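You operate a simulated robot arm through the tools that you are given. There is no shell and no other tool. Be economical: measure what you need, move in short steps, check, and stop when the job is done.

You run a simulated two-armed robot. Do the job below in one go: nothing can be reset, and whatever is moved stays where it is left.

## Task
Clamp the Tamrelle carton and swap its green bottle for a pink one from the green rack.
Fine: clamp it before you open it; the green one stands in the red tray; shut both flaps again. Set down upright: what you pick out.

Only the result counts: the job must be done as asked and must still hold three seconds after the hand-in. Knocking over, shifting, dropping, spilling or breaking anything else fails it.

## Robot
Two 7-joint arms with two-finger parallel grippers on one trunk, hanging from a carriage that runs on a gantry, over the field with the corners [-226.4, 96.5], [-226.3, -31.5], [3.7, -31.5], [3.6, 96.5] (x, y) and turns from -358 to 329 degrees about z. Base frame: it is fixed where the carriage stands at the start and does not move with it; the origin is on the floor, on the carriage's upright axis, x ahead of it, y to its left, z up. Readings come in cm, degrees, newtons and seconds.
The left shoulder is at the start at [4, 17.3, 155.4], the right one opposite. With the tool pointing down near the work surface each hand reaches from about 10 to 46 cm from the robot's upright axis, wherever it stands, measured 20 degrees to its own side. Places, roughly: cells of the Tamrelle carton [70, -20, 70]; clamp handle [50, -20, 80]; left flap of the Tamrelle carton [70, -20, 90]; right flap of the Tamrelle carton [70, -20, 90]; well of the red tray [80, -50, 70]. Payload 3.43 kg a hand.
The tool frame of a hand sits at the grasp point between the pads (the TCP): z along the fingers, y along the line on which they close. The tips reach 3 cm beyond it. The gripper opens to 9.4 cm. The fingers are 2.8 cm wide and 1 cm thick; the gripper's body (5 by 9.6 cm) begins 5.5 cm behind the TCP.
Orientation is that of the tool frame in the base frame, as a unit quaternion [x, y, z, w]. With the fingers straight down and closing along the base's y, the tool's x points along the base's -x, its y along +y and its z along -z.

## Interface
- The arms move only by the tool servo_tool. It takes "left_steps", "right_steps" or both (then of equal length, played together; a hand with none holds still); each is a list of rows, each a list of 7 numbers: the shift along the tool's x, y, z in cm, then the turn, a rotation vector about the tool's x, y, z in degrees, then the gripper command, from -1 (shut) to 1 (fully open), values between in proportion. In form: [[x, y, z, wx, wy, wz, claw], ...]. A call has 1 to 20 rows; each row shifts and turns the commanded pose from where the row before left it, along the tool's axes as they then stand. Each row takes 0.2 s and may step no farther than 5 cm and 8.6 degrees from the row before; otherwise, or with a gripper value out of range, the whole call is refused. Where a pose cannot be reached the arm comes as near as it can. A force on the tool above 40 N (or 10 N above the force at the start of the call, whichever is more), or a blocked arm, ends the call early, and 0.2 s more pass. The fingers move at their own pace (about 7.2 cm/s each) and stop on an object; they squeeze with about 33 N. The grip force told is the motor's: it shows also when the fingers shut on nothing. Time passes only in rows, and 0.2 s behind the last, so rows that do not move let the fingers close. The reply holds the time, the measured pose of the TCP, the force on the tool along the base axes, the opening and the grip force, in the units named above and with some noise, with the torque about the TCP (base axes, N m) and any sound that the robot's microphone picked up.
- Cameras (640 x 400 px; columns grow to the right, rows downward): "scene" is now at [21.27, -0.73, 181.91]; the picture's right is [-0.42, -0.91, 0.00], its down [-0.85, 0.39, -0.36] and it looks along [0.33, -0.15, -0.93] (base axes); focal length 285 px, centre (320, 200). "left" rides on the left gripper at [7.6, -1.4, -10.3] in its tool frame; the picture's right is [0.18, 0.98, 0.00], its down [-0.75, 0.14, -0.64] and it looks along [-0.63, 0.12, 0.77] (tool axes); focal length 243 px, centre (320, 200). "right" rides on the right gripper at [7.6, 1.4, -10.2] in its tool frame; the picture's right is [-0.18, 0.98, 0.00], its down [-0.75, -0.14, -0.64] and it looks along [-0.63, -0.12, 0.77] (tool axes); focal length 243 px, centre (320, 200). There is no depth. A picture from a camera that has moved, and an enlarged one, comes with that camera's place and axes in the base frame and with its lens. The place of the scene camera against the robot may be out by one fixed shift of up to 2.5 cm in any direction.
- camera(camera): a new picture of that camera. It takes no simulated time.
- lift_body(by): slides the trunk up (or, below 0, down) by that many cm; the arms and the scene camera ride with it, the base frame stays. It gives what a move gives, with no picture.
- base_move(legs): drives the robot by 1 to 6 legs, each [ahead, left, turn to the left] in cm, cm and degrees, along the robot's own axes; the way and the turn of a leg run together, so that a leg with both is an arc; at most 150 cm and 180 degrees a leg. The arms and the cameras ride along, it lands a little off, and it stops where it bumps. It keeps to its track: a leg is cut to what the track allows. It gives what a move gives.
- head_to(pan, tilt): turns the head with the scene camera to pan (to the left, within 86 degrees either way) and tilt (down, from -29 to 69), counted from straight ahead of the robot. It gives what a move gives.
- inspect(camera, box): a new picture of the part [left, top, right, bottom] of that camera's present view, enlarged. It takes no simulated time.
- job_done(): hands the job in; it is judged then, once.

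Work in short steps. Places have to be worked out from the pictures, the camera data and where the tool is seen: move nearer, look again, correct. Check each grasp and each placing, and mend what went wrong. You have 120 turns and 100 pictures in all, those below and enlarged ones among them. Open the grippers and draw the arms clear of the work before you hand the job in, unless the task says otherwise; then end with one line.

The tools are called after ">>>" by a JSON object that holds its "op" and its "data". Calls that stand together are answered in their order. servo_tool: Moves the arms, as the interface text tells. Its arguments: {"type":"object","properties":{"left_steps":{"type":"array","items":{"type":"array","items":{"type":"number"}}},"right_steps":{"type":"array","items":{"type":"array","items":{"type":"number"}}}},"required":[]} The other tools are called the same way: lift_body (by) slides the trunk up or down; base_move (legs) drives the base; head_to (pan, tilt) turns the head that bears the scene camera; camera (camera) takes a picture; inspect (camera, box) takes an enlarged picture of a part of a camera's view; job_done () hands the job in.

At the start:

```text
t: 0.0
left_ee_pos: [58.03, 7.92, 122.11]
left_ee_rot: [-0.019, 1.0, -0.003, 0.012]
left_wrist_force: [16.9, -186.9, -179.8]
left_moment: [24.27, -14.13, 16.9]
left_finger_gap: 9.39
left_grasp_force: 0.1
right_ee_pos: [26.28, -18.88, 116.51]
right_ee_rot: [0.023, 1.0, 0.003, 0.012]
right_wrist_force: [10.9, 202.4, -180.1]
right_moment: [-26.32, -14.78, -18.26]
right_finger_gap: 9.4
right_grasp_force: 0.0
trunk travel left (down, up): [-70.7, 7.4]
robot x, y, heading: [0.3, 0.27, -0.4]
head pan, tilt: [-24.8, 68.8]
```

scene: 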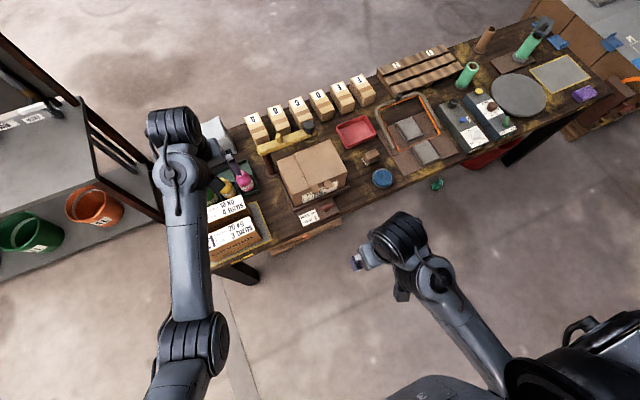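
right: 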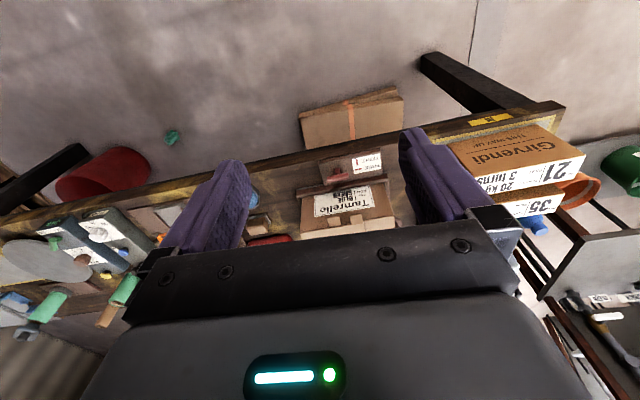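
left: 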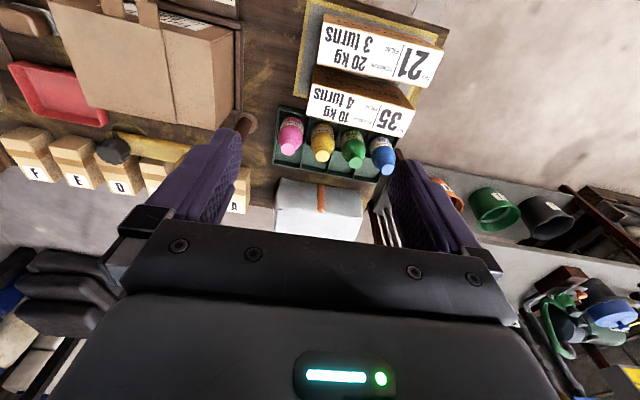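

The pictures show the bench, carton, rack with coloured bottles and a red tray. I zoom in on the carton and rack from the scene and left cameras.

>>> {"op": "inspect", "data": {"camera": "scene", "box": [190, 70, 450, 260]}}

>>> {"op": "inspect", "data": {"camera": "left", "box": [0, 0, 460, 220]}}

>>> {"op": "inspect", "data": {"camera": "right", "box": [180, 60, 600, 280]}}

```text
2.11 times, centred on (320, 165) of scene
camera zoom: at [21.27, -0.73, 181.91], right [-0.42, -0.91, 0.0], down [-0.85, 0.39, -0.36], along [0.33, -0.15, -0.93], focal length 600 px, centre (320, 274)
```

zoom: 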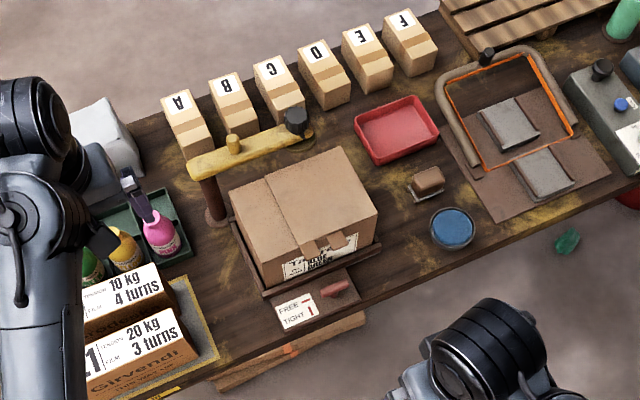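

```text
1.39 times, centred on (230, 110) of left
camera zoom: at [50.31, 6.15, 132.12], right [-0.22, 0.98, -0.01], down [0.73, 0.17, 0.66], along [0.64, 0.14, -0.75], focal length 338 px, centre (445, 325)
```

zoom: 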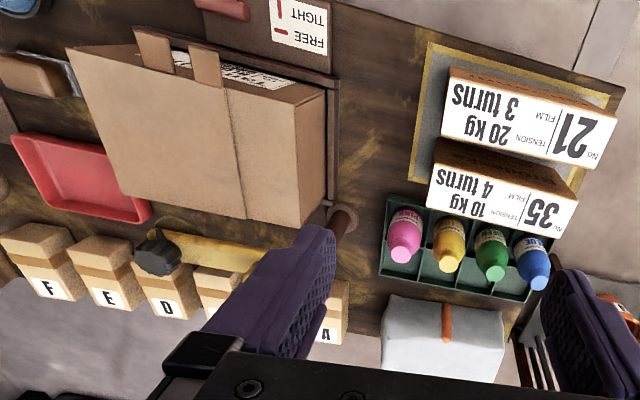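

```text
1.52 times, centred on (390, 170) of right
camera zoom: at [18.48, -17.32, 126.56], right [0.23, 0.97, 0.01], down [0.73, -0.18, 0.66], along [0.64, -0.14, -0.75], focal length 370 px, centre (213, 246)
```

zoom: 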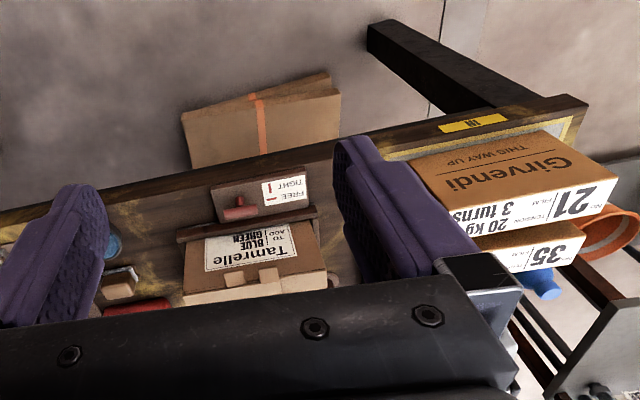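

Bench edges run along the base axes; carton top is near [66,-18,90], handle near [54,-18,80], pink bottle near [78,5]. I lower the trunk a bit and test how the reach goes.

>>> {"op": "lift_body", "data": {"by": -22}}

>>> {"op": "camera", "data": {"camera": "scene"}}

>>> {"op": "camera", "data": {"camera": "right"}}

>>> {"op": "camera", "data": {"camera": "left"}}

```text
t: 2.3
left_ee_pos: [58.02, 7.9, 100.04]
left_ee_rot: [-0.023, 1.0, -0.004, 0.013]
left_wrist_force: [3.1, -57.8, -47.3]
left_moment: [7.45, -3.99, 5.18]
left_finger_gap: 9.39
left_grasp_force: 0.1
right_ee_pos: [26.32, -18.85, 94.51]
right_ee_rot: [0.031, 0.999, 0.004, 0.015]
right_wrist_force: [5.6, 89.8, -73.1]
right_moment: [-11.69, -6.04, -8.16]
right_finger_gap: 9.4
right_grasp_force: 0.0
trunk travel left (down, up): [-48.7, 29.4]
robot x, y, heading: [-0.22, 0.06, 0.2]
head pan, tilt: [-24.8, 68.8]
```

```text
93 pictures are left
camera scene: at [21.27, -0.74, 159.92], right [-0.42, -0.91, 0.0], down [-0.85, 0.39, -0.36], along [0.33, -0.15, -0.93], focal length 285 px, centre (320, 200)
```

scene: 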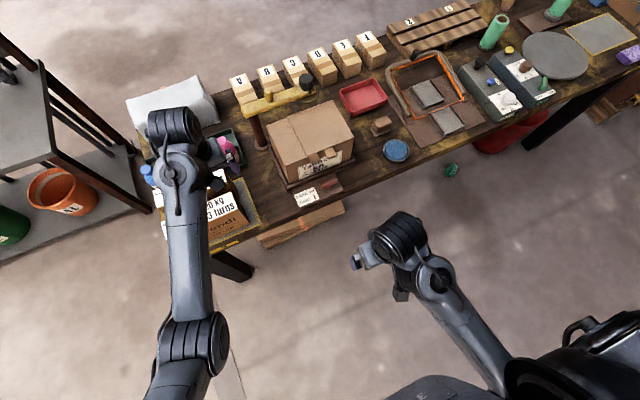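

```text
92 pictures are left
camera right: at [18.57, -17.2, 104.53], right [0.24, 0.97, 0.01], down [0.72, -0.19, 0.66], along [0.65, -0.15, -0.75], focal length 243 px, centre (320, 200)
```

right: 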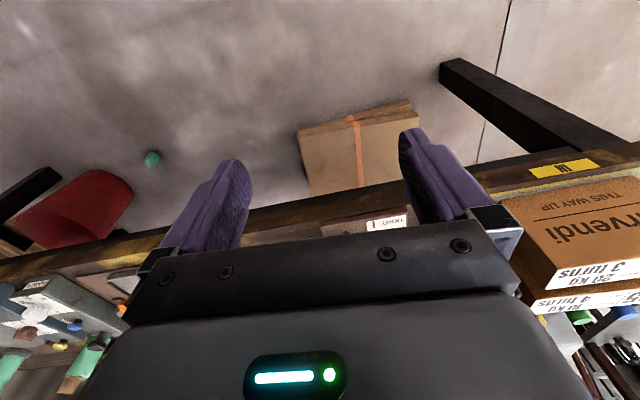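

```text
91 pictures are left
camera left: at [50.35, 6.09, 110.11], right [-0.23, 0.97, -0.01], down [0.73, 0.18, 0.66], along [0.64, 0.14, -0.75], focal length 243 px, centre (320, 200)
```

left: 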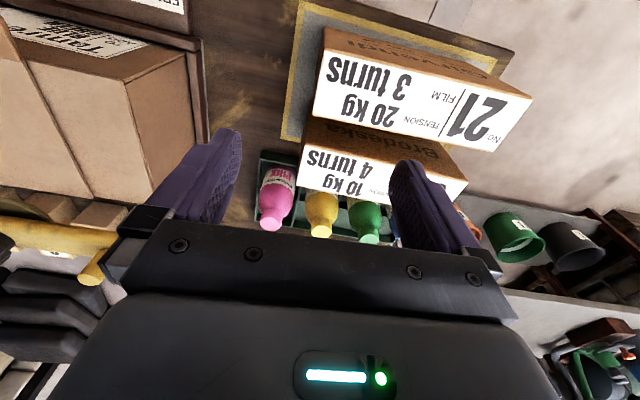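

Pink cap triangulates to about [78,5,85], bottle spacing about 7.5 cm in y. I bring the right hand forward to view the clamp handle and the carton front.

>>> {"op": "servo_tool", "data": {"right_steps": [[-4, 0, -1, 0, 0, 0, 1], [-4, 0, -1, 0, 0, 0, 1], [-4, 0, -1, 0, 0, 0, 1], [-3, 0, -1, 0, 0, 0, 1], [0, 0, 0, 0, 0, 0, 1]]}}

>>> {"op": "camera", "data": {"camera": "right"}}

```text
t: 2.6
left_ee_pos: [58.13, 7.83, 100.16]
left_ee_rot: [-0.024, 1.0, -0.004, 0.014]
left_wrist_force: [0.8, -17.8, -13.4]
left_moment: [2.38, -1.06, 1.64]
left_finger_gap: 9.4
left_grasp_force: 0.1
right_ee_pos: [26.95, -18.93, 94.54]
right_ee_rot: [0.035, 0.999, 0.006, 0.02]
right_wrist_force: [7.1, 35.6, -29.7]
right_moment: [-4.58, -1.65, -3.31]
right_finger_gap: 9.4
right_grasp_force: 0.0
right hand out of reach, approached as far as the arm can: row 1
trunk travel left (down, up): [-48.7, 29.4]
robot x, y, heading: [-0.05, 0.12, 0.2]
head pan, tilt: [-24.8, 68.8]
stopped in row 1 (right hand): the force on the tool passed its limit at 165 N (the readings are from after the stop); the commanded pose is now the measured one
```

```text
90 pictures are left
camera right: at [19.07, -17.11, 104.53], right [0.25, 0.97, 0.02], down [0.72, -0.2, 0.67], along [0.65, -0.15, -0.74], focal length 243 px, centre (320, 200)
```

right: 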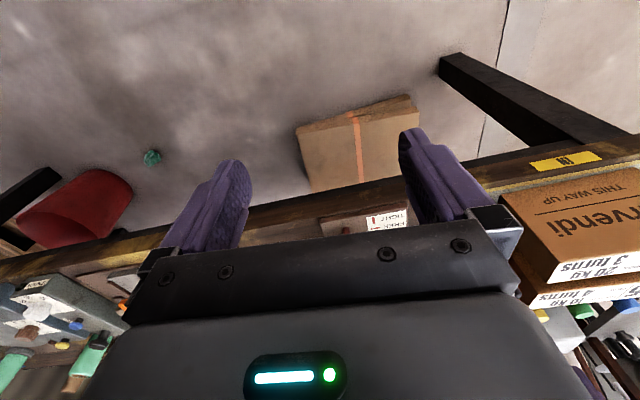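

The forces were still settling from the start; they are decaying. I let it settle and retry with small steps.

>>> {"op": "servo_tool", "data": {"right_steps": [[0, 0, 0, 0, 0, 0, 1], [0, 0, 0, 0, 0, 0, 1], [0, 0, 0, 0, 0, 0, 1]], "left_steps": [[0, 0, 0, 0, 0, 0, 1], [0, 0, 0, 0, 0, 0, 1], [0, 0, 0, 0, 0, 0, 1]]}}

>>> {"op": "servo_tool", "data": {"right_steps": [[-2, 0, 0, 0, 0, 0, 1], [-2, 0, 0, 0, 0, 0, 1], [-2, 0, 0, 0, 0, 0, 1]]}}

```text
t: 3.0
left_ee_pos: [58.07, 7.93, 100.07]
left_ee_rot: [-0.025, 1.0, -0.004, 0.013]
left_wrist_force: [1.0, -9.6, -6.2]
left_moment: [1.09, -0.55, 0.8]
left_finger_gap: 9.42
left_grasp_force: 0.0
right_ee_pos: [26.9, -18.89, 94.6]
right_ee_rot: [0.037, 0.999, 0.006, 0.02]
right_wrist_force: [1.2, 22.7, -19.2]
right_moment: [-2.92, -1.56, -2.08]
right_finger_gap: 9.42
right_grasp_force: 0.1
trunk travel left (down, up): [-48.7, 29.4]
robot x, y, heading: [-0.25, -0.07, 0.2]
head pan, tilt: [-24.8, 68.8]
stopped in row 1 (right hand): the force on the tool passed its limit at 58 N (the readings are from after the stop); the commanded pose is now the measured one
```

```text
t: 3.2
left_ee_pos: [58.05, 7.94, 100.07]
left_ee_rot: [-0.025, 1.0, -0.004, 0.014]
left_wrist_force: [-1.3, -4.9, -3.0]
left_moment: [0.56, -0.34, 0.37]
left_finger_gap: 9.38
left_grasp_force: 0.1
right_ee_pos: [27.24, -18.94, 94.64]
right_ee_rot: [0.038, 0.999, 0.007, 0.022]
right_wrist_force: [2.2, 12.4, -11.7]
right_moment: [-1.64, -0.85, -1.19]
right_finger_gap: 9.39
right_grasp_force: 0.0
trunk travel left (down, up): [-48.7, 29.4]
robot x, y, heading: [-0.27, 0.26, 0.1]
head pan, tilt: [-24.8, 68.8]
stopped in row 1 (right hand): the force on the tool passed its limit at 61 N (the readings are from after the stop); the commanded pose is now the measured one
```

Still settling; wait again, then retry.

>>> {"op": "servo_tool", "data": {"right_steps": [[0, 0, 0, 0, 0, 0, 1], [0, 0, 0, 0, 0, 0, 1], [0, 0, 0, 0, 0, 0, 1], [0, 0, 0, 0, 0, 0, 1]]}}

>>> {"op": "servo_tool", "data": {"right_steps": [[-1, 0, 0, 0, 0, 0, 1], [-2, 0, 0, 0, 0, 0, 1], [-3, 0, 0, 0, 0, 0, 1], [-3, 0, 0, 0, 0, 0, 1]]}}

```text
t: 4.2
left_ee_pos: [58.07, 7.91, 100.02]
left_ee_rot: [-0.025, 1.0, -0.004, 0.014]
left_wrist_force: [0.2, -6.7, -5.5]
left_moment: [0.8, -0.42, 0.63]
left_finger_gap: 9.4
left_grasp_force: 0.0
right_ee_pos: [27.1, -18.94, 94.58]
right_ee_rot: [0.038, 0.999, 0.006, 0.022]
right_wrist_force: [2.9, 24.5, -18.7]
right_moment: [-3.17, -1.32, -2.32]
right_finger_gap: 9.39
right_grasp_force: 0.0
trunk travel left (down, up): [-48.7, 29.4]
robot x, y, heading: [-0.18, 0.07, -0.0]
head pan, tilt: [-24.8, 68.8]
```

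```text
t: 4.5
left_ee_pos: [57.95, 7.83, 100.05]
left_ee_rot: [-0.025, 1.0, -0.004, 0.014]
left_wrist_force: [0.9, -3.7, -3.0]
left_moment: [0.47, -0.26, 0.35]
left_finger_gap: 9.41
left_grasp_force: 0.0
right_ee_pos: [27.54, -18.9, 94.56]
right_ee_rot: [0.04, 0.999, 0.007, 0.024]
right_wrist_force: [2.3, 12.5, -10.4]
right_moment: [-1.57, -0.75, -1.16]
right_finger_gap: 9.4
right_grasp_force: 0.1
trunk travel left (down, up): [-48.7, 29.4]
robot x, y, heading: [0.07, 0.03, -0.0]
head pan, tilt: [-24.8, 68.8]
stopped in row 1 (right hand): the force on the tool passed its limit at 51 N (the readings are from after the stop); the commanded pose is now the measured one
```

The right hand seems to strain at its present posture rather than touch anything. I try moving it upward and outward a little instead.

>>> {"op": "servo_tool", "data": {"right_steps": [[0, -1, -1, 0, 0, 0, 1], [0, -1, -1, 0, 0, 0, 1], [0, -1, -1, 0, 0, 0, 1]]}}

>>> {"op": "servo_tool", "data": {"left_steps": [[0, 0, -1, 0, 0, 0, 1], [0, 0, -1, 0, 0, 0, 1], [0, 0, -1, 0, 0, 0, 1]]}}

>>> {"op": "head_to", "data": {"pan": -24.8, "tilt": 45}}

>>> {"op": "camera", "data": {"camera": "scene"}}

```text
t: 4.8
left_ee_pos: [58.19, 7.94, 100.04]
left_ee_rot: [-0.025, 1.0, -0.004, 0.013]
left_wrist_force: [-0.1, -2.8, -1.1]
left_moment: [0.3, -0.11, 0.21]
left_finger_gap: 9.41
left_grasp_force: 0.2
right_ee_pos: [27.6, -19.06, 94.75]
right_ee_rot: [0.045, 0.999, 0.008, 0.024]
right_wrist_force: [2.7, 14.0, -10.8]
right_moment: [-1.75, -0.66, -1.19]
right_finger_gap: 9.4
right_grasp_force: 0.0
trunk travel left (down, up): [-48.7, 29.4]
robot x, y, heading: [-0.18, 0.26, -0.4]
head pan, tilt: [-24.8, 68.8]
stopped in row 1 (right hand): the force on the tool passed its limit at 64 N (the readings are from after the stop); the commanded pose is now the measured one
```

```text
t: 5.2
left_ee_pos: [58.08, 8.01, 100.54]
left_ee_rot: [-0.028, 0.999, -0.005, 0.018]
left_wrist_force: [-0.5, -8.4, -3.3]
left_moment: [1.05, -0.31, 0.77]
left_finger_gap: 9.4
left_grasp_force: 0.1
right_ee_pos: [27.53, -18.92, 94.62]
right_ee_rot: [0.044, 0.999, 0.008, 0.025]
right_wrist_force: [0.3, 5.8, -5.7]
right_moment: [-0.89, -0.49, -0.63]
right_finger_gap: 9.42
right_grasp_force: 0.1
trunk travel left (down, up): [-48.7, 29.4]
robot x, y, heading: [-0.28, -0.04, -0.1]
head pan, tilt: [-24.8, 68.8]
stopped in row 1 (left hand): the force on the tool passed its limit at 54 N (the readings are from after the stop); the commanded pose is now the measured one
```

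```text
t: 6.1
left_ee_pos: [58.22, 7.87, 100.66]
left_ee_rot: [-0.027, 0.999, -0.004, 0.018]
left_wrist_force: [1.1, -11.9, -10.2]
left_moment: [1.54, -0.68, 1.14]
left_finger_gap: 9.42
left_grasp_force: 0.1
right_ee_pos: [27.53, -18.98, 94.69]
right_ee_rot: [0.044, 0.999, 0.008, 0.025]
right_wrist_force: [1.6, 11.5, -7.8]
right_moment: [-1.46, -0.52, -1.07]
right_finger_gap: 9.39
right_grasp_force: 0.1
trunk travel left (down, up): [-48.7, 29.4]
robot x, y, heading: [0.02, -0.28, 0.2]
head pan, tilt: [-24.8, 45.0]
```

```text
89 pictures are left
camera scene: at [23.57, -1.8, 162.79], right [-0.42, -0.91, 0.0], down [-0.64, 0.3, -0.71], along [0.64, -0.3, -0.71], focal length 285 px, centre (320, 200)
```

scene: 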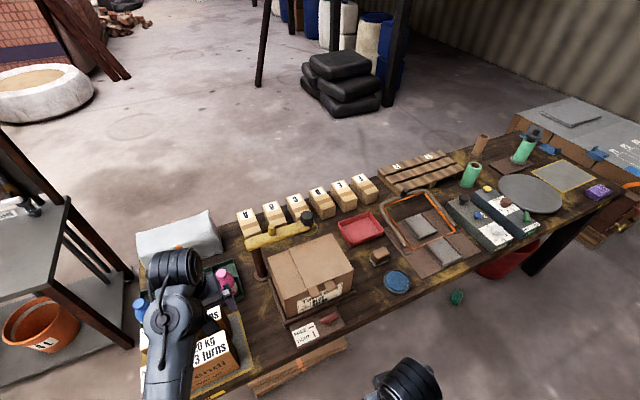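

Both arms overshoot the limit on the first row. I try gentle ramped steps on each arm.

>>> {"op": "servo_tool", "data": {"right_steps": [[-0.3, 0, 0, 0, 0, 0, 1], [-0.3, 0, 0, 0, 0, 0, 1], [-0.5, 0, 0, 0, 0, 0, 1], [-0.5, 0, 0, 0, 0, 0, 1], [-0.5, 0, 0, 0, 0, 0, 1]]}}

>>> {"op": "servo_tool", "data": {"left_steps": [[0.3, 0, 0, 0, 0, 0, 1], [0.3, 0, 0, 0, 0, 0, 1], [0.5, 0, 0, 0, 0, 0, 1], [0.5, 0, 0, 0, 0, 0, 1], [0.5, 0, 0, 0, 0, 0, 1]]}}

```text
t: 6.5
left_ee_pos: [58.15, 7.91, 100.54]
left_ee_rot: [-0.027, 0.999, -0.005, 0.017]
left_wrist_force: [0.2, -5.7, -2.0]
left_moment: [0.74, -0.3, 0.5]
left_finger_gap: 9.39
left_grasp_force: 0.0
right_ee_pos: [27.93, -19.06, 94.83]
right_ee_rot: [0.048, 0.998, 0.008, 0.027]
right_wrist_force: [1.3, 12.7, -9.7]
right_moment: [-1.6, -0.65, -1.14]
right_finger_gap: 9.41
right_grasp_force: 0.1
trunk travel left (down, up): [-48.7, 29.4]
robot x, y, heading: [0.24, 0.27, 0.1]
head pan, tilt: [-24.8, 45.0]
stopped in row 2 (right hand): the force on the tool passed its limit at 44 N (the readings are from after the stop); the commanded pose is now the measured one
```

```text
t: 7.2
left_ee_pos: [57.48, 7.86, 100.58]
left_ee_rot: [-0.031, 0.999, -0.006, 0.02]
left_wrist_force: [-0.7, -9.9, -6.5]
left_moment: [1.32, -0.52, 0.94]
left_finger_gap: 9.41
left_grasp_force: 0.0
right_ee_pos: [27.96, -19.12, 94.71]
right_ee_rot: [0.047, 0.998, 0.008, 0.027]
right_wrist_force: [0.1, 7.5, -6.0]
right_moment: [-1.01, -0.51, -0.72]
right_finger_gap: 9.39
right_grasp_force: 0.1
trunk travel left (down, up): [-48.7, 29.4]
robot x, y, heading: [-0.34, 0.04, -0.1]
head pan, tilt: [-24.8, 45.0]
stopped in row 3 (left hand): the force on the tool passed its limit at 44 N (the readings are from after the stop); the commanded pose is now the measured one
```

The force/moment lever places the contact about 13 cm up and 9 cm behind each TCP: the wrist camera is pressing its own forearm. I yaw both hands outward (left +, right −) to relieve it.

>>> {"op": "servo_tool", "data": {"left_steps": [[0, 0, 0, 0, 0, -3, 1], [0, 0, 0, 0, 0, -4, 1], [0, 0, 0, 0, 0, -4, 1], [0, 0, 0, 0, 0, -4, 1]], "right_steps": [[0, 0, 0, 0, 0, 3, 1], [0, 0, 0, 0, 0, 4, 1], [0, 0, 0, 0, 0, 4, 1], [0, 0, 0, 0, 0, 4, 1]]}}

```text
t: 8.2
left_ee_pos: [57.56, 7.72, 100.65]
left_ee_rot: [-0.16, 0.987, -0.009, 0.018]
left_wrist_force: [-0.1, 0.5, -1.1]
left_moment: [0.02, 0.02, 0.03]
left_finger_gap: 9.41
left_grasp_force: 0.0
right_ee_pos: [27.85, -19.12, 94.75]
right_ee_rot: [0.176, 0.984, 0.011, 0.025]
right_wrist_force: [-0.4, -0.5, -0.2]
right_moment: [0.0, 0.03, 0.0]
right_finger_gap: 9.39
right_grasp_force: 0.1
trunk travel left (down, up): [-48.7, 29.4]
robot x, y, heading: [0.32, 0.12, 0.0]
head pan, tilt: [-24.8, 45.0]
```

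Forces are gone. Now move the right hand forward ~14 cm and up 5 to view the clamp.

>>> {"op": "servo_tool", "data": {"right_steps": [[-1.64, 0.61, -0.6, 0, 0, 0, 1], [-3.28, 1.21, -1.2, 0, 0, 0, 1], [-3.28, 1.21, -1.2, 0, 0, 0, 1], [-3.28, 1.21, -1.2, 0, 0, 0, 1], [-1.64, 0.61, -0.8, 0, 0, 0, 1]]}}

>>> {"op": "camera", "data": {"camera": "right"}}

```text
t: 9.4
left_ee_pos: [57.47, 7.77, 100.63]
left_ee_rot: [-0.158, 0.987, -0.008, 0.018]
left_wrist_force: [-0.4, 0.8, -0.2]
left_moment: [0.0, -0.01, 0.02]
left_finger_gap: 9.39
left_grasp_force: 0.0
right_ee_pos: [34.34, -20.33, 95.06]
right_ee_rot: [0.177, 0.984, 0.013, 0.026]
right_wrist_force: [0.0, 0.1, 0.4]
right_moment: [-0.02, -0.03, -0.02]
right_finger_gap: 9.41
right_grasp_force: 0.0
right hand out of reach, approached as far as the arm can: row 2, 3, 4, 5
trunk travel left (down, up): [-48.7, 29.4]
robot x, y, heading: [-0.38, 0.1, -0.2]
head pan, tilt: [-24.8, 45.0]
```

```text
88 pictures are left
camera right: at [27.17, -16.53, 104.95], right [0.51, 0.86, 0.04], down [0.62, -0.4, 0.67], along [0.59, -0.32, -0.74], focal length 243 px, centre (320, 200)
```

right: 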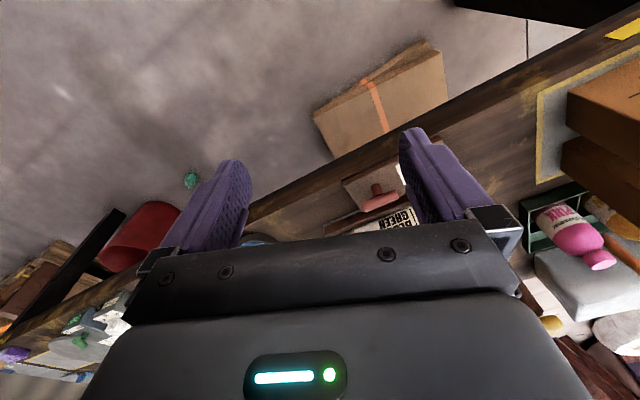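

The right hand stalls at x≈34. I look at the arm's posture from above.

>>> {"op": "head_to", "data": {"pan": -10, "tilt": 69}}

>>> {"op": "camera", "data": {"camera": "scene"}}

```text
t: 10.3
left_ee_pos: [57.5, 7.76, 100.57]
left_ee_rot: [-0.159, 0.987, -0.007, 0.018]
left_wrist_force: [0.3, -0.1, -0.7]
left_moment: [0.0, 0.02, -0.02]
left_finger_gap: 9.38
left_grasp_force: 0.0
right_ee_pos: [34.38, -20.31, 95.06]
right_ee_rot: [0.177, 0.984, 0.012, 0.027]
right_wrist_force: [-0.7, 0.4, -0.4]
right_moment: [-0.01, -0.01, 0.01]
right_finger_gap: 9.4
right_grasp_force: 0.0
trunk travel left (down, up): [-48.7, 29.4]
robot x, y, heading: [-0.12, -0.13, 0.1]
head pan, tilt: [-10.0, 68.8]
```

```text
87 pictures are left
camera scene: at [21.71, 0.63, 159.91], right [-0.17, -0.98, 0.0], down [-0.92, 0.16, -0.36], along [0.36, -0.06, -0.93], focal length 285 px, centre (320, 200)
```

scene: 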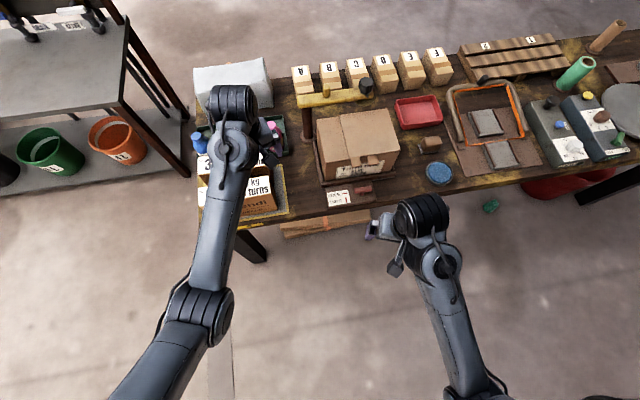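

The left arm reaches x≈58 at the same height, so the right should too in mirror. I try moving the right hand forward and inward without rising.

>>> {"op": "servo_tool", "data": {"right_steps": [[-1.18, 2.57, 0, 0, 0, 0, 1], [-1.18, 2.57, 0, 0, 0, 0, 1], [-2.81, 1.04, 0, 0, 0, 0, 1], [-2.81, 1.04, 0, 0, 0, 0, 1]]}}

```text
t: 11.3
left_ee_pos: [57.67, 7.73, 100.57]
left_ee_rot: [-0.159, 0.987, -0.009, 0.019]
left_wrist_force: [0.9, -0.2, -0.5]
left_moment: [-0.01, 0.04, -0.03]
left_finger_gap: 9.4
left_grasp_force: 0.0
right_ee_pos: [44.03, -16.55, 95.24]
right_ee_rot: [0.175, 0.984, 0.011, 0.025]
right_wrist_force: [0.2, -0.4, 0.6]
right_moment: [0.0, -0.03, 0.0]
right_finger_gap: 9.4
right_grasp_force: 0.1
right hand out of reach, approached as far as the arm can: row 1
trunk travel left (down, up): [-48.7, 29.4]
robot x, y, heading: [-0.3, 0.27, -0.2]
head pan, tilt: [-10.0, 68.8]
```

It moves now. Raise it 6 cm and look at the clamp.

>>> {"op": "servo_tool", "data": {"right_steps": [[0, 0, -2, 0, 0, 0, 1], [0, 0, -2, 0, 0, 0, 1], [0, 0, -2, 0, 0, 0, 1]]}}

>>> {"op": "camera", "data": {"camera": "right"}}

```text
t: 12.1
left_ee_pos: [57.47, 7.81, 100.63]
left_ee_rot: [-0.159, 0.987, -0.007, 0.018]
left_wrist_force: [0.1, -0.1, -0.5]
left_moment: [0.0, 0.01, -0.01]
left_finger_gap: 9.37
left_grasp_force: 0.0
right_ee_pos: [43.45, -16.53, 95.34]
right_ee_rot: [0.176, 0.984, 0.012, 0.026]
right_wrist_force: [0.3, 0.3, -1.1]
right_moment: [-0.01, -0.01, -0.01]
right_finger_gap: 9.4
right_grasp_force: 0.1
right hand out of reach, approached as far as the arm can: row 1, 2, 3
trunk travel left (down, up): [-48.7, 29.4]
robot x, y, heading: [-0.09, -0.25, 0.1]
head pan, tilt: [-10.0, 68.8]
```

```text
86 pictures are left
camera right: at [36.28, -12.75, 105.25], right [0.51, 0.86, 0.04], down [0.62, -0.4, 0.67], along [0.59, -0.32, -0.74], focal length 243 px, centre (320, 200)
```

right: 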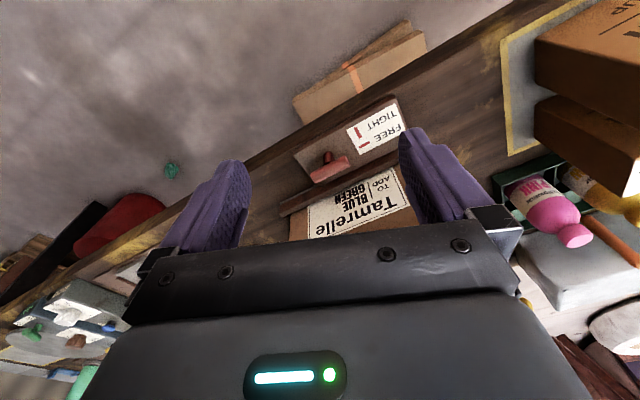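

Rising needs the trunk, fine. Zoom in on the clamp and label.

>>> {"op": "inspect", "data": {"camera": "right", "box": [240, 70, 440, 240]}}

>>> {"op": "inspect", "data": {"camera": "scene", "box": [280, 60, 460, 220]}}

```text
2.35 times, centred on (340, 155) of right
camera zoom: at [36.28, -12.75, 105.25], right [0.51, 0.86, 0.04], down [0.62, -0.4, 0.67], along [0.59, -0.32, -0.74], focal length 571 px, centre (273, 306)
```

zoom: 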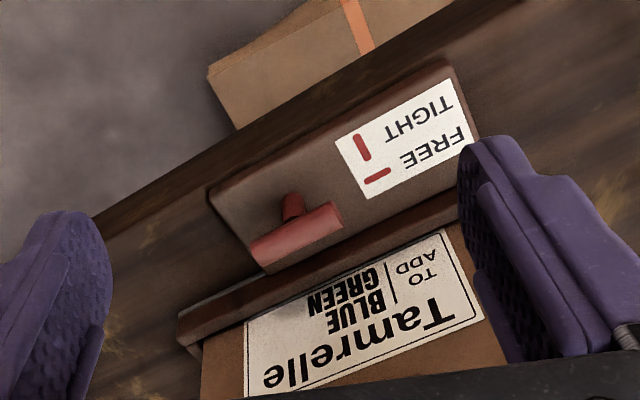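

```text
2.50 times, centred on (370, 140) of scene
camera zoom: at [21.7, 0.64, 159.91], right [-0.17, -0.98, 0.0], down [-0.92, 0.16, -0.36], along [0.36, -0.06, -0.93], focal length 713 px, centre (195, 350)
```

zoom: 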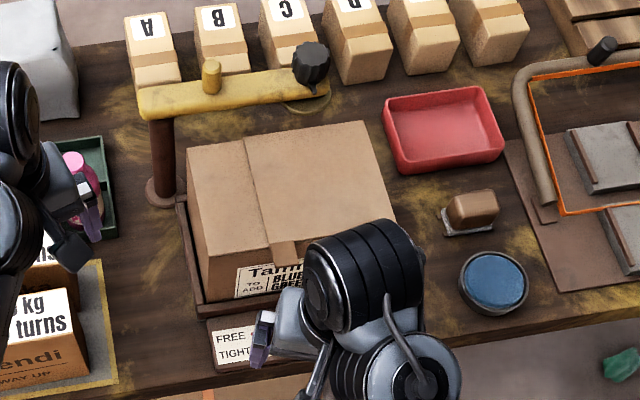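

The T‑bar lies along y (FREE); TIGHT is along x, so it needs a quarter turn. Handle centre ≈[53.3,-20.3,79.5]; carton front face x≈60.5. I level the right hand and yaw it to −90° to grip the bar across its width.

>>> {"op": "servo_tool", "data": {"right_steps": [[0, 0, 0, 1.8, 2.7, 0, 1], [0, 0, 0, 0, 0, 7.5, 1], [0, 0, 0, 0, 0, 7.5, 1], [0, 0, 0, 0, 0, 7.5, 1], [0, 0, 0, 0, 0, 7.5, 1], [0, 0, 0, 0, 0, 7.5, 1], [0, 0, 0, 0, 0, 7.5, 1], [0, 0, 0, 0, 0, 7.5, 1], [0, 0, 0, 0, 0, 7.5, 1], [0, 0, 0, 0, 0, 7.5, 1], [0, 0, 0, 0, 0, 2, 1]]}}

>>> {"op": "camera", "data": {"camera": "right"}}

```text
t: 14.5
left_ee_pos: [57.62, 7.78, 100.57]
left_ee_rot: [-0.159, 0.987, -0.007, 0.017]
left_wrist_force: [0.7, 0.4, -0.2]
left_moment: [-0.02, -0.03, 0.03]
left_finger_gap: 9.41
left_grasp_force: 0.1
right_ee_pos: [43.45, -16.6, 95.33]
right_ee_rot: [0.706, 0.707, 0.024, 0.014]
right_wrist_force: [0.1, 1.0, 0.2]
right_moment: [0.0, 0.03, 0.0]
right_finger_gap: 9.41
right_grasp_force: 0.0
right hand out of reach, approached as far as the arm can: row 1
trunk travel left (down, up): [-48.7, 29.4]
robot x, y, heading: [0.16, 0.07, -0.1]
head pan, tilt: [-10.0, 68.8]
```

```text
83 pictures are left
camera right: at [44.34, -9.07, 105.72], right [0.98, -0.18, 0.05], down [-0.17, -0.76, 0.62], along [-0.08, -0.62, -0.78], focal length 243 px, centre (320, 200)
```

right: 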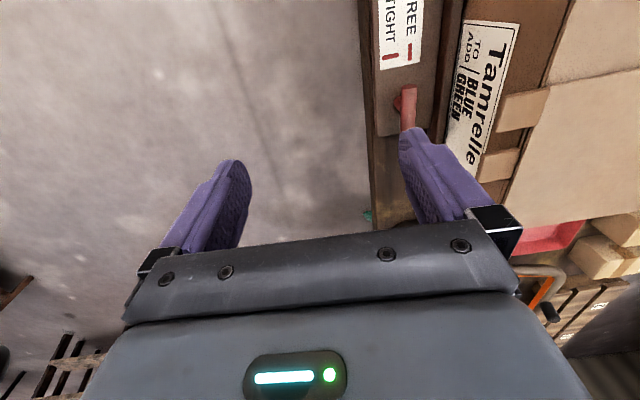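

Yaw −90° works. Re-triangulated bar: centre ≈[54.2,-20.7,77.6], lip of holder at x≈57. I approach above it with the claw partly open (3 cm).

>>> {"op": "servo_tool", "data": {"right_steps": [[-1, 2.7, 1, 0, 0, 0, -0.36], [-1, 2.7, 1.5, 0, 0, 0, -0.36], [-1, 2.7, 1.5, 0, 0, 0, -0.36], [-1.1, 2.65, 2, 0, 0, 0, -0.36], [0, 0, 0, 0, 0, 0, -0.36]]}}

>>> {"op": "inspect", "data": {"camera": "right", "box": [200, 0, 520, 200]}}

```text
t: 15.7
left_ee_pos: [57.45, 7.82, 100.58]
left_ee_rot: [-0.158, 0.987, -0.008, 0.018]
left_wrist_force: [0.1, 0.5, -0.4]
left_moment: [-0.04, 0.0, 0.02]
left_finger_gap: 9.41
left_grasp_force: 0.1
right_ee_pos: [54.43, -20.45, 89.98]
right_ee_rot: [0.706, 0.708, 0.024, 0.013]
right_wrist_force: [-2.4, 0.0, 1.2]
right_moment: [-0.01, 0.06, -0.08]
right_finger_gap: 2.87
right_grasp_force: 0.1
trunk travel left (down, up): [-48.7, 29.4]
robot x, y, heading: [-0.03, 0.14, -0.0]
head pan, tilt: [-10.0, 68.8]
```

```text
2.00 times, centred on (360, 100) of right
camera zoom: at [55.35, -13.11, 100.26], right [0.98, -0.18, 0.05], down [-0.17, -0.76, 0.62], along [-0.07, -0.62, -0.78], focal length 485 px, centre (240, 400)
```

zoom: 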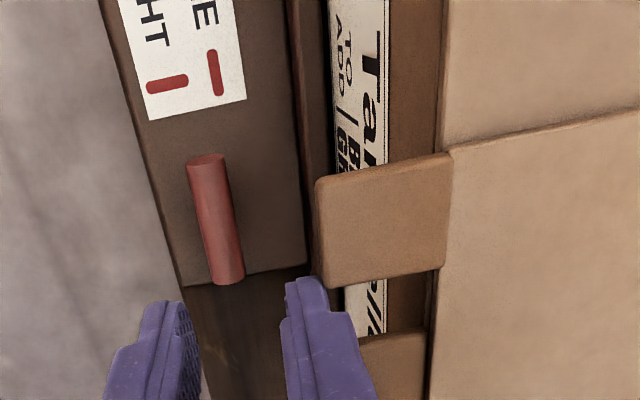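

Tabs of the flaps overhang to x≈57.3 at z≈87, so the hand must lean back. The bar is a cylinder along y at [54.1,-20.85,77.3]; block top z≈74.4. I tilt the tool ~22° (leaning toward the robot) and move to a standoff along that axis.

>>> {"op": "servo_tool", "data": {"right_steps": [[0, -1, 0, -6.4, 0, 0, -0.49], [0, -1, 0, -6.4, 0, 0, -0.49], [-0.2, -1.5, 0, -6.4, 0, 0, -0.49], [-0.2, -1.5, 2, 0, 0, 0, -0.49], [0, 0, 3, 0, 0, 0, -0.49], [0, 0, 0, 0, 0, 0, -0.49]]}}

>>> {"op": "inspect", "data": {"camera": "right", "box": [200, 0, 520, 200]}}

```text
t: 17.1
left_ee_pos: [57.56, 7.69, 100.71]
left_ee_rot: [-0.158, 0.987, -0.009, 0.018]
left_wrist_force: [-0.2, -0.1, -0.5]
left_moment: [0.03, -0.01, 0.03]
left_finger_gap: 9.4
left_grasp_force: 0.0
right_ee_pos: [51.56, -20.94, 83.97]
right_ee_rot: [0.694, 0.693, 0.142, 0.133]
right_wrist_force: [-0.1, -0.2, 1.9]
right_moment: [0.03, 0.0, 0.01]
right_finger_gap: 2.43
right_grasp_force: 0.2
trunk travel left (down, up): [-48.7, 29.4]
robot x, y, heading: [-0.14, 0.41, 0.0]
head pan, tilt: [-10.0, 68.8]
```

```text
2.00 times, centred on (360, 100) of right
camera zoom: at [49.02, -13.53, 94.09], right [0.91, -0.19, 0.37], down [-0.37, -0.76, 0.53], along [0.18, -0.62, -0.76], focal length 485 px, centre (240, 400)
```

zoom: 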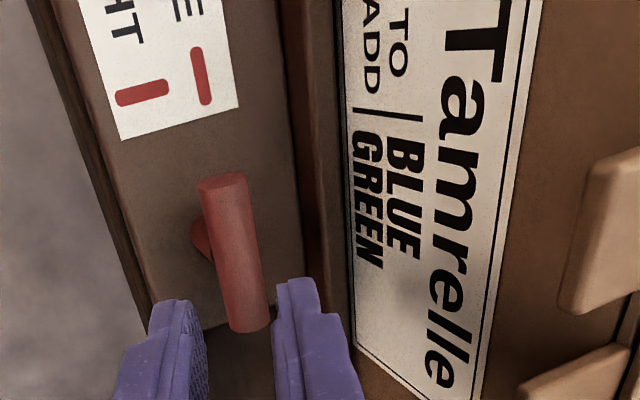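

The bar is aligned between the fingers. Advance 5.7 cm along the tool axis and close.

>>> {"op": "servo_tool", "data": {"right_steps": [[0.05, -0.05, 1.5, 0, 0, 0, -0.49], [0.05, -0.05, 1.5, 0, 0, 0, -0.49], [0, 0, 1.4, 0, 0, 0, -0.49], [0, 0, 1.3, 0, 0, 0, -0.49], [0, 0, 0, 0, 0, 0, -0.8], [0, 0, 0, 0, 0, 0, -1], [0, 0, 0, 0, 0, 0, -1]]}}

>>> {"op": "inspect", "data": {"camera": "right", "box": [200, 0, 520, 200]}}

```text
t: 18.7
left_ee_pos: [57.42, 7.8, 100.54]
left_ee_rot: [-0.159, 0.987, -0.008, 0.016]
left_wrist_force: [-0.2, 0.0, -0.6]
left_moment: [-0.03, 0.02, 0.02]
left_finger_gap: 9.39
left_grasp_force: 0.1
right_ee_pos: [53.41, -21.12, 78.6]
right_ee_rot: [0.693, 0.695, 0.137, 0.133]
right_wrist_force: [-16.1, 4.2, 19.9]
right_moment: [-1.03, 1.25, 0.17]
right_finger_gap: 2.45
right_grasp_force: 45.2
trunk travel left (down, up): [-48.7, 29.4]
robot x, y, heading: [-0.0, 0.1, 0.1]
head pan, tilt: [-10.0, 68.8]
```

```text
2.00 times, centred on (360, 100) of right
camera zoom: at [50.83, -13.62, 88.58], right [0.91, -0.18, 0.37], down [-0.37, -0.76, 0.54], along [0.18, -0.63, -0.76], focal length 485 px, centre (240, 400)
```

zoom: 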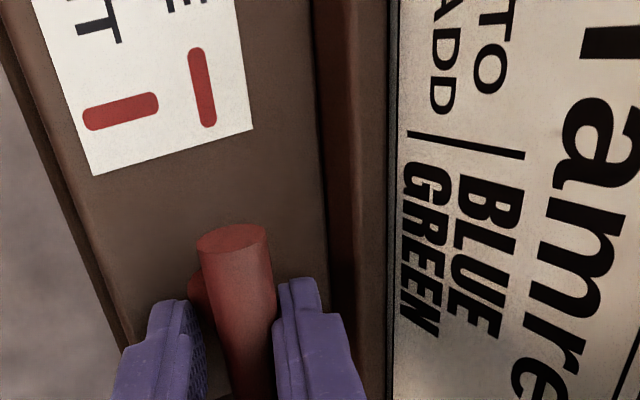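

Firm grip on the bar. I try a small clockwise turn (as tightening usually goes) about the vertical through the bar and check the torque.

>>> {"op": "servo_tool", "data": {"right_steps": [[0.03, 0, 0, 0, -1.1, 2.8, -1], [0.03, 0, 0, 0, -1.1, 2.8, -1], [0.03, 0, 0, 0, -1.1, 2.8, -1], [0.03, 0, 0, 0, -1.1, 2.8, -1], [0, 0, 0, 0, 0, 0, -1]]}}

>>> {"op": "inspect", "data": {"camera": "right", "box": [200, 0, 520, 200]}}

```text
t: 19.1
left_ee_pos: [57.31, 8.09, 100.54]
left_ee_rot: [-0.16, 0.987, -0.007, 0.017]
left_wrist_force: [0.1, 0.4, -0.4]
left_moment: [-0.01, 0.0, -0.03]
left_finger_gap: 9.4
left_grasp_force: 0.1
right_ee_pos: [53.34, -21.1, 78.58]
right_ee_rot: [0.705, 0.683, 0.133, 0.134]
right_wrist_force: [-12.9, 10.9, 18.4]
right_moment: [1.29, 1.57, 0.2]
right_finger_gap: 2.46
right_grasp_force: 45.0
trunk travel left (down, up): [-48.7, 29.4]
robot x, y, heading: [-0.01, -0.06, -0.1]
head pan, tilt: [-10.0, 68.8]
stopped in row 1 (right hand): the force on the tool passed its limit at 42 N (the readings are from after the stop); the commanded pose is now the measured one
```

```text
2.00 times, centred on (360, 100) of right
camera zoom: at [51.11, -13.49, 88.57], right [0.91, -0.21, 0.36], down [-0.39, -0.74, 0.54], along [0.16, -0.63, -0.76], focal length 485 px, centre (240, 400)
```

zoom: 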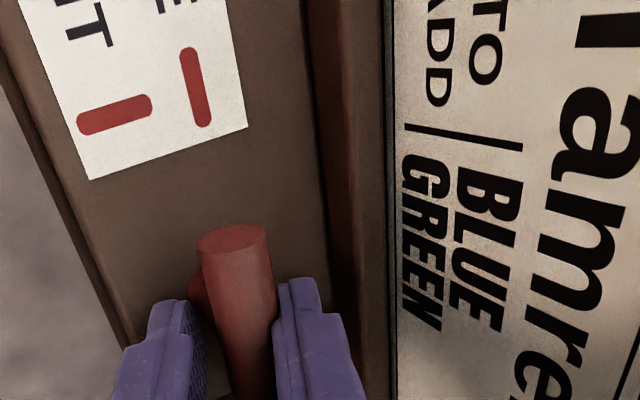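

Clockwise resists. Try counter-clockwise gently.

>>> {"op": "servo_tool", "data": {"right_steps": [[-0.03, 0, 0, 0, 1.1, -2.8, -1], [-0.03, 0, 0, 0, 1.1, -2.8, -1], [-0.03, 0, 0, 0, 1.1, -2.8, -1], [-0.03, 0, 0, 0, 1.1, -2.8, -1], [0, 0, 0, 0, 0, 0, -1]]}}

>>> {"op": "inspect", "data": {"camera": "right", "box": [200, 0, 520, 200]}}

```text
t: 19.5
left_ee_pos: [57.41, 8.15, 100.55]
left_ee_rot: [-0.16, 0.987, -0.007, 0.018]
left_wrist_force: [-0.3, 0.6, 0.9]
left_moment: [0.01, 0.01, -0.01]
left_finger_gap: 9.41
left_grasp_force: 0.1
right_ee_pos: [53.27, -21.11, 78.51]
right_ee_rot: [0.689, 0.7, 0.134, 0.133]
right_wrist_force: [-8.2, 13.6, 13.0]
right_moment: [1.4, 1.39, -0.33]
right_finger_gap: 2.45
right_grasp_force: 45.2
trunk travel left (down, up): [-48.7, 29.4]
robot x, y, heading: [-0.14, -0.17, -0.1]
head pan, tilt: [-10.0, 68.8]
stopped in row 2 (right hand): the force on the tool passed its limit at 44 N (the readings are from after the stop); the commanded pose is now the measured one
```

```text
2.00 times, centred on (360, 100) of right
camera zoom: at [50.75, -13.59, 88.53], right [0.92, -0.17, 0.37], down [-0.36, -0.76, 0.54], along [0.19, -0.63, -0.75], focal length 485 px, centre (240, 400)
```

zoom: 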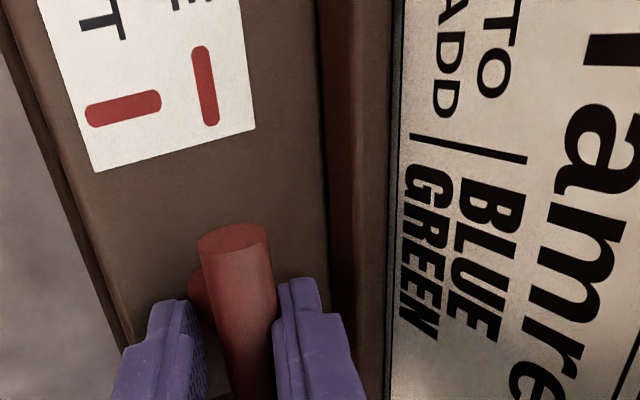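

The near finger catches the stem below the bar. I'll release and regrip the bar off-centre on its right half, clear of the stem, so it can be swung about the stem.

>>> {"op": "servo_tool", "data": {"right_steps": [[0, 0, 0, 0, 0, 0, -0.45], [0, 0, 0, 0, 0, 0, -0.45], [0, 0, -1.5, 0, 0, 0, -0.45], [0, 0, -1.5, 0, 0, 0, -0.45], [-2, 0, 0, 0, 0, 0, -0.45], [0, 0.15, 0, 0, 0, 0, -0.45]]}}

>>> {"op": "camera", "data": {"camera": "right"}}

```text
t: 20.9
left_ee_pos: [57.57, 7.8, 100.62]
left_ee_rot: [-0.159, 0.987, -0.008, 0.018]
left_wrist_force: [0.9, -0.4, -1.2]
left_moment: [0.0, 0.0, -0.02]
left_finger_gap: 9.4
left_grasp_force: 0.1
right_ee_pos: [52.18, -24.36, 81.09]
right_ee_rot: [0.688, 0.701, 0.127, 0.139]
right_wrist_force: [-0.7, -0.1, 0.4]
right_moment: [0.02, -0.01, 0.01]
right_finger_gap: 2.58
right_grasp_force: 0.0
trunk travel left (down, up): [-48.7, 29.4]
robot x, y, heading: [-0.05, -0.11, -0.2]
head pan, tilt: [-10.0, 68.8]
```

```text
77 pictures are left
camera right: at [49.62, -16.73, 90.94], right [0.92, -0.16, 0.37], down [-0.36, -0.75, 0.56], along [0.18, -0.64, -0.74], focal length 243 px, centre (320, 200)
```

right: 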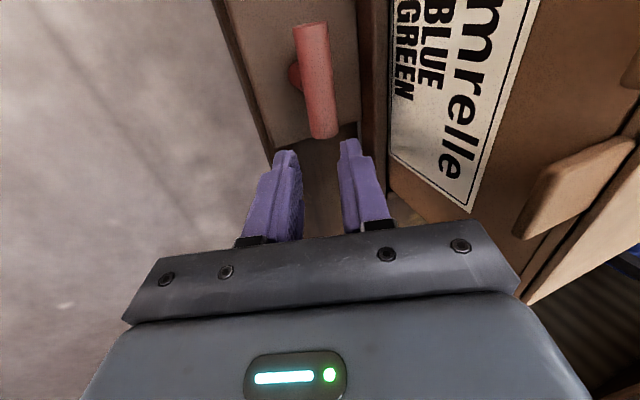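

Measured y is −24.4; I shift +1.2 back, advance 2.9 and close on the right half of the bar.

>>> {"op": "servo_tool", "data": {"right_steps": [[1.2, 0.45, 0, 0, 0, 0, -0.45], [0, 0, 1.4, 0, 0, 0, -0.45], [0, 0, 1.5, 0, 0, 0, -0.45], [0, 0, 0, 0, 0, 0, -0.45], [0, 0, 0, 0, 0, 0, -0.8], [0, 0, 0, 0, 0, 0, -1]]}}

>>> {"op": "inspect", "data": {"camera": "right", "box": [200, 0, 520, 200]}}

```text
t: 22.5
left_ee_pos: [57.53, 7.82, 100.57]
left_ee_rot: [-0.159, 0.987, -0.008, 0.018]
left_wrist_force: [0.1, -1.1, -0.5]
left_moment: [0.0, 0.04, 0.0]
left_finger_gap: 9.41
left_grasp_force: 0.1
right_ee_pos: [53.12, -27.23, 78.25]
right_ee_rot: [0.688, 0.701, 0.101, 0.158]
right_wrist_force: [0.1, -0.2, 0.6]
right_moment: [-0.02, 0.03, 0.03]
right_finger_gap: 0.03
right_grasp_force: 32.6
trunk travel left (down, up): [-48.7, 29.4]
robot x, y, heading: [-0.43, 0.13, -0.2]
head pan, tilt: [-10.0, 68.8]
stopped in row 6 (right hand): the arm was blocked; the commanded pose is now the measured one
```

```text
2.00 times, centred on (360, 100) of right
camera zoom: at [50.77, -18.9, 87.57], right [0.92, -0.15, 0.37], down [-0.36, -0.71, 0.61], along [0.17, -0.69, -0.7], focal length 485 px, centre (240, 400)
```

zoom: 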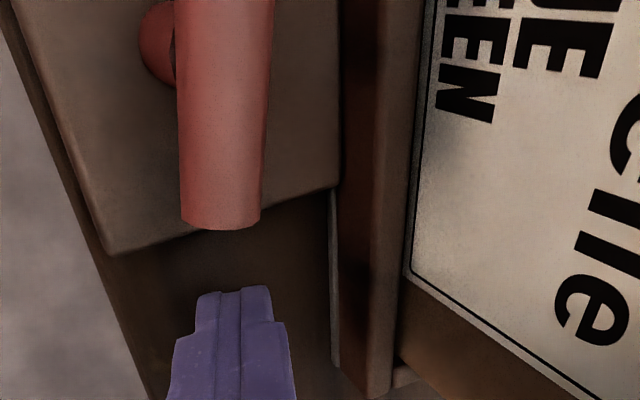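

The arm drifted to y≈−27 and reports being blocked though the tool feels no force; something up the arm touches. I look from the scene camera.

>>> {"op": "camera", "data": {"camera": "scene"}}

```text
75 pictures are left
camera scene: at [21.67, 0.68, 159.91], right [-0.17, -0.98, 0.0], down [-0.92, 0.16, -0.36], along [0.36, -0.06, -0.93], focal length 285 px, centre (320, 200)
```

scene: 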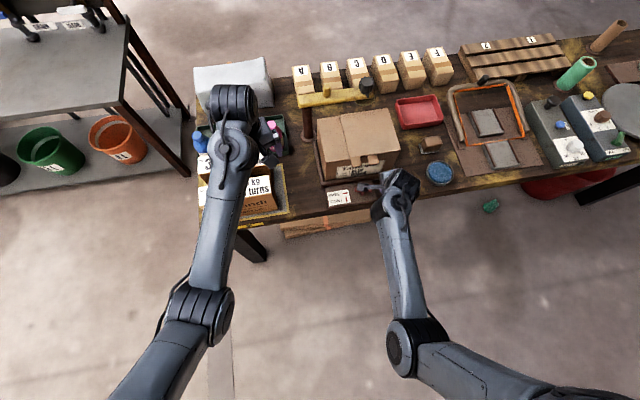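

>>> {"op": "inspect", "data": {"camera": "scene", "box": [300, 120, 480, 240]}}

```text
3.33 times, centred on (390, 180) of scene
camera zoom: at [21.67, 0.68, 159.91], right [-0.17, -0.98, 0.0], down [-0.92, 0.16, -0.36], along [0.36, -0.06, -0.93], focal length 950 px, centre (87, 267)
```

zoom: 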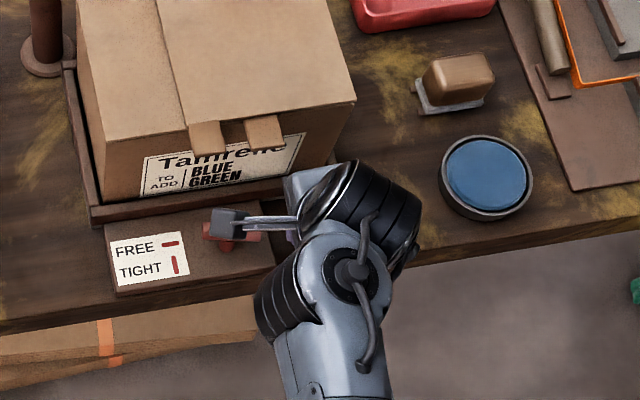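

The reported wrist position fits the hand pose; the arm seems cramped with the trunk this high. I retreat the right hand along its axis and pull the left hand back off the bench, so the trunk can be lowered.

>>> {"op": "servo_tool", "data": {"right_steps": [[0, 0, -2, 0, 0, 0, -0.5], [0, 0, -2, 0, 0, 0, -0.5], [0, 0, -2, 0, 0, 0, -0.5], [0, 0, -2, 0, 0, 0, -0.5], [0, 0, 0, 0, 0, 0, -0.5], [0, 0, 0, 0, 0, 0, -0.5], [0, 0, 0, 0, 0, 0, -0.5], [0, 0, 0, 0, 0, 0, -0.5]], "left_steps": [[2, 0.6, 0, 0, 0, 0, 1], [3, 1, 0, 0, 0, 0, 1], [3, 1, 0, 0, 0, 0, 1], [3, 1, 0, 0, 0, 0, 1], [3, 1, 0, 0, 0, 0, 1], [3, 1, 0, 0, 0, 0, 1], [3, 1, 0, 0, 0, 0, 1], [2, 0.6, 0, 0, 0, 0, 1]]}}

```text
t: 24.3
left_ee_pos: [41.76, 8.35, 94.99]
left_ee_rot: [-0.159, 0.987, -0.009, 0.019]
left_wrist_force: [0.4, -0.1, 0.3]
left_moment: [-0.03, -0.03, 0.02]
left_finger_gap: 9.4
left_grasp_force: 0.0
left hand out of reach, approached as far as the arm can: row 2, 3, 4, 5, 6, 7, 8
right_ee_pos: [50.28, -26.24, 85.58]
right_ee_rot: [0.689, 0.701, 0.103, 0.156]
right_wrist_force: [0.2, 0.1, 0.6]
right_moment: [0.0, -0.02, -0.01]
right_finger_gap: 2.35
right_grasp_force: 0.1
trunk travel left (down, up): [-48.7, 29.4]
robot x, y, heading: [0.15, 0.19, -0.3]
head pan, tilt: [-10.0, 68.8]
```

The arm length (~56 cm shoulder to wrist) is nearly used up here; turning the robot left brings the right shoulder ~17 cm closer to the bench. I level and tuck the right hand back first.

>>> {"op": "servo_tool", "data": {"right_steps": [[0, -1, 0, 7.3, 0, 0, -0.5], [0, -2, 0, 7.3, 0, 0, -0.5], [0, -3, 0, 6, 0, 0, -0.5], [0, -3, 0, 0, 0, 0, -0.5], [0, -3, 0, 0, 0, 0, -0.5], [0, -3, 0, 0, 0, 0, -0.5], [0, -3, 0, 0, 0, 0, -0.5], [0, -2, 0, 0, 0, 0, -0.5]], "left_steps": [[2, 0.6, 1, 0, 0, 0, 1], [2, 0.6, 1, 0, 0, 0, 1], [2, 0.6, 1, 0, 0, 0, 1], [2, 0.6, 1, 0, 0, 0, 1], [2, 0.6, 0, 0, 0, 0, 1], [0, 0, 0, 0, 0, 0, 1], [0, 0, 0, 0, 0, 0, 1], [0, 0, 0, 0, 0, 0, 1]]}}

```text
t: 26.1
left_ee_pos: [31.58, 8.0, 90.7]
left_ee_rot: [-0.159, 0.987, -0.008, 0.018]
left_wrist_force: [0.1, 0.2, -0.9]
left_moment: [0.05, -0.01, 0.01]
left_finger_gap: 9.41
left_grasp_force: 0.0
right_ee_pos: [30.43, -26.52, 84.41]
right_ee_rot: [0.705, 0.708, -0.024, 0.03]
right_wrist_force: [0.8, -0.2, 0.8]
right_moment: [0.02, -0.03, 0.05]
right_finger_gap: 2.33
right_grasp_force: 0.0
trunk travel left (down, up): [-48.7, 29.4]
robot x, y, heading: [-0.03, -0.27, 0.0]
head pan, tilt: [-10.0, 68.8]
```

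Both tucked. Lift the trunk 12 cm for clearance, then step the base forward/right and turn left 60°.

>>> {"op": "lift_body", "data": {"by": 12}}

>>> {"op": "base_move", "data": {"legs": [[3, -10, 0], [0, 0, 60]]}}

>>> {"op": "head_to", "data": {"pan": -70, "tilt": 60}}

>>> {"op": "camera", "data": {"camera": "scene"}}

```text
t: 27.6
left_ee_pos: [31.66, 7.84, 102.81]
left_ee_rot: [-0.16, 0.987, -0.009, 0.019]
left_wrist_force: [-0.2, -0.3, 0.4]
left_moment: [0.0, 0.01, -0.01]
left_finger_gap: 9.41
left_grasp_force: 0.0
right_ee_pos: [30.5, -26.51, 96.38]
right_ee_rot: [0.706, 0.708, -0.024, 0.031]
right_wrist_force: [0.1, 0.7, 1.5]
right_moment: [0.01, 0.01, -0.02]
right_finger_gap: 2.34
right_grasp_force: 0.1
trunk travel left (down, up): [-60.7, 17.4]
robot x, y, heading: [-0.14, 0.05, -0.1]
head pan, tilt: [-10.0, 68.8]
```

```text
t: 31.4
left_ee_pos: [11.75, 21.4, 102.69]
left_ee_rot: [-0.634, 0.773, 0.003, 0.019]
left_wrist_force: [-0.1, 0.2, -0.5]
left_moment: [0.01, -0.03, 0.01]
left_finger_gap: 9.43
left_grasp_force: 0.0
right_ee_pos: [41.18, 3.36, 96.44]
right_ee_rot: [0.254, 0.966, -0.005, 0.039]
right_wrist_force: [0.1, 0.4, -0.6]
right_moment: [0.0, 0.01, 0.02]
right_finger_gap: 2.35
right_grasp_force: 0.2
trunk travel left (down, up): [-60.7, 17.4]
robot x, y, heading: [3.03, -10.29, 60.3]
head pan, tilt: [-10.0, 68.8]
```

```text
t: 32.7
left_ee_pos: [11.71, 21.44, 102.78]
left_ee_rot: [-0.634, 0.773, 0.002, 0.02]
left_wrist_force: [0.3, -0.5, 0.5]
left_moment: [-0.02, 0.0, 0.0]
left_finger_gap: 9.39
left_grasp_force: 0.0
right_ee_pos: [41.17, 3.45, 96.3]
right_ee_rot: [0.254, 0.966, -0.005, 0.038]
right_wrist_force: [0.1, -0.3, 0.8]
right_moment: [-0.01, 0.01, 0.02]
right_finger_gap: 2.37
right_grasp_force: 0.0
trunk travel left (down, up): [-60.7, 17.4]
robot x, y, heading: [2.98, -10.03, 60.4]
head pan, tilt: [-70.0, 60.0]
```

```text
73 pictures are left
camera scene: at [17.66, 4.46, 172.85], right [-0.17, -0.99, 0.0], down [-0.85, 0.14, -0.5], along [0.49, -0.08, -0.87], focal length 285 px, centre (320, 200)
```

scene: 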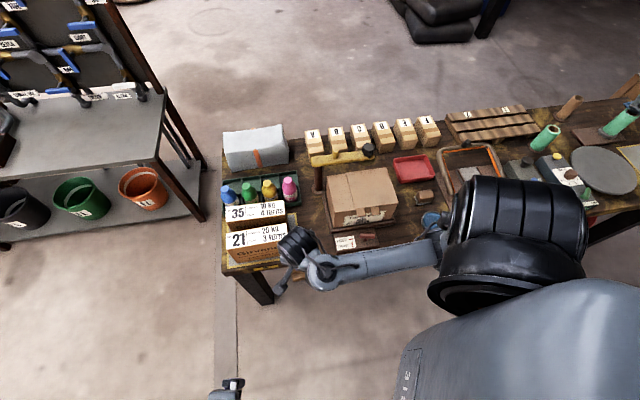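

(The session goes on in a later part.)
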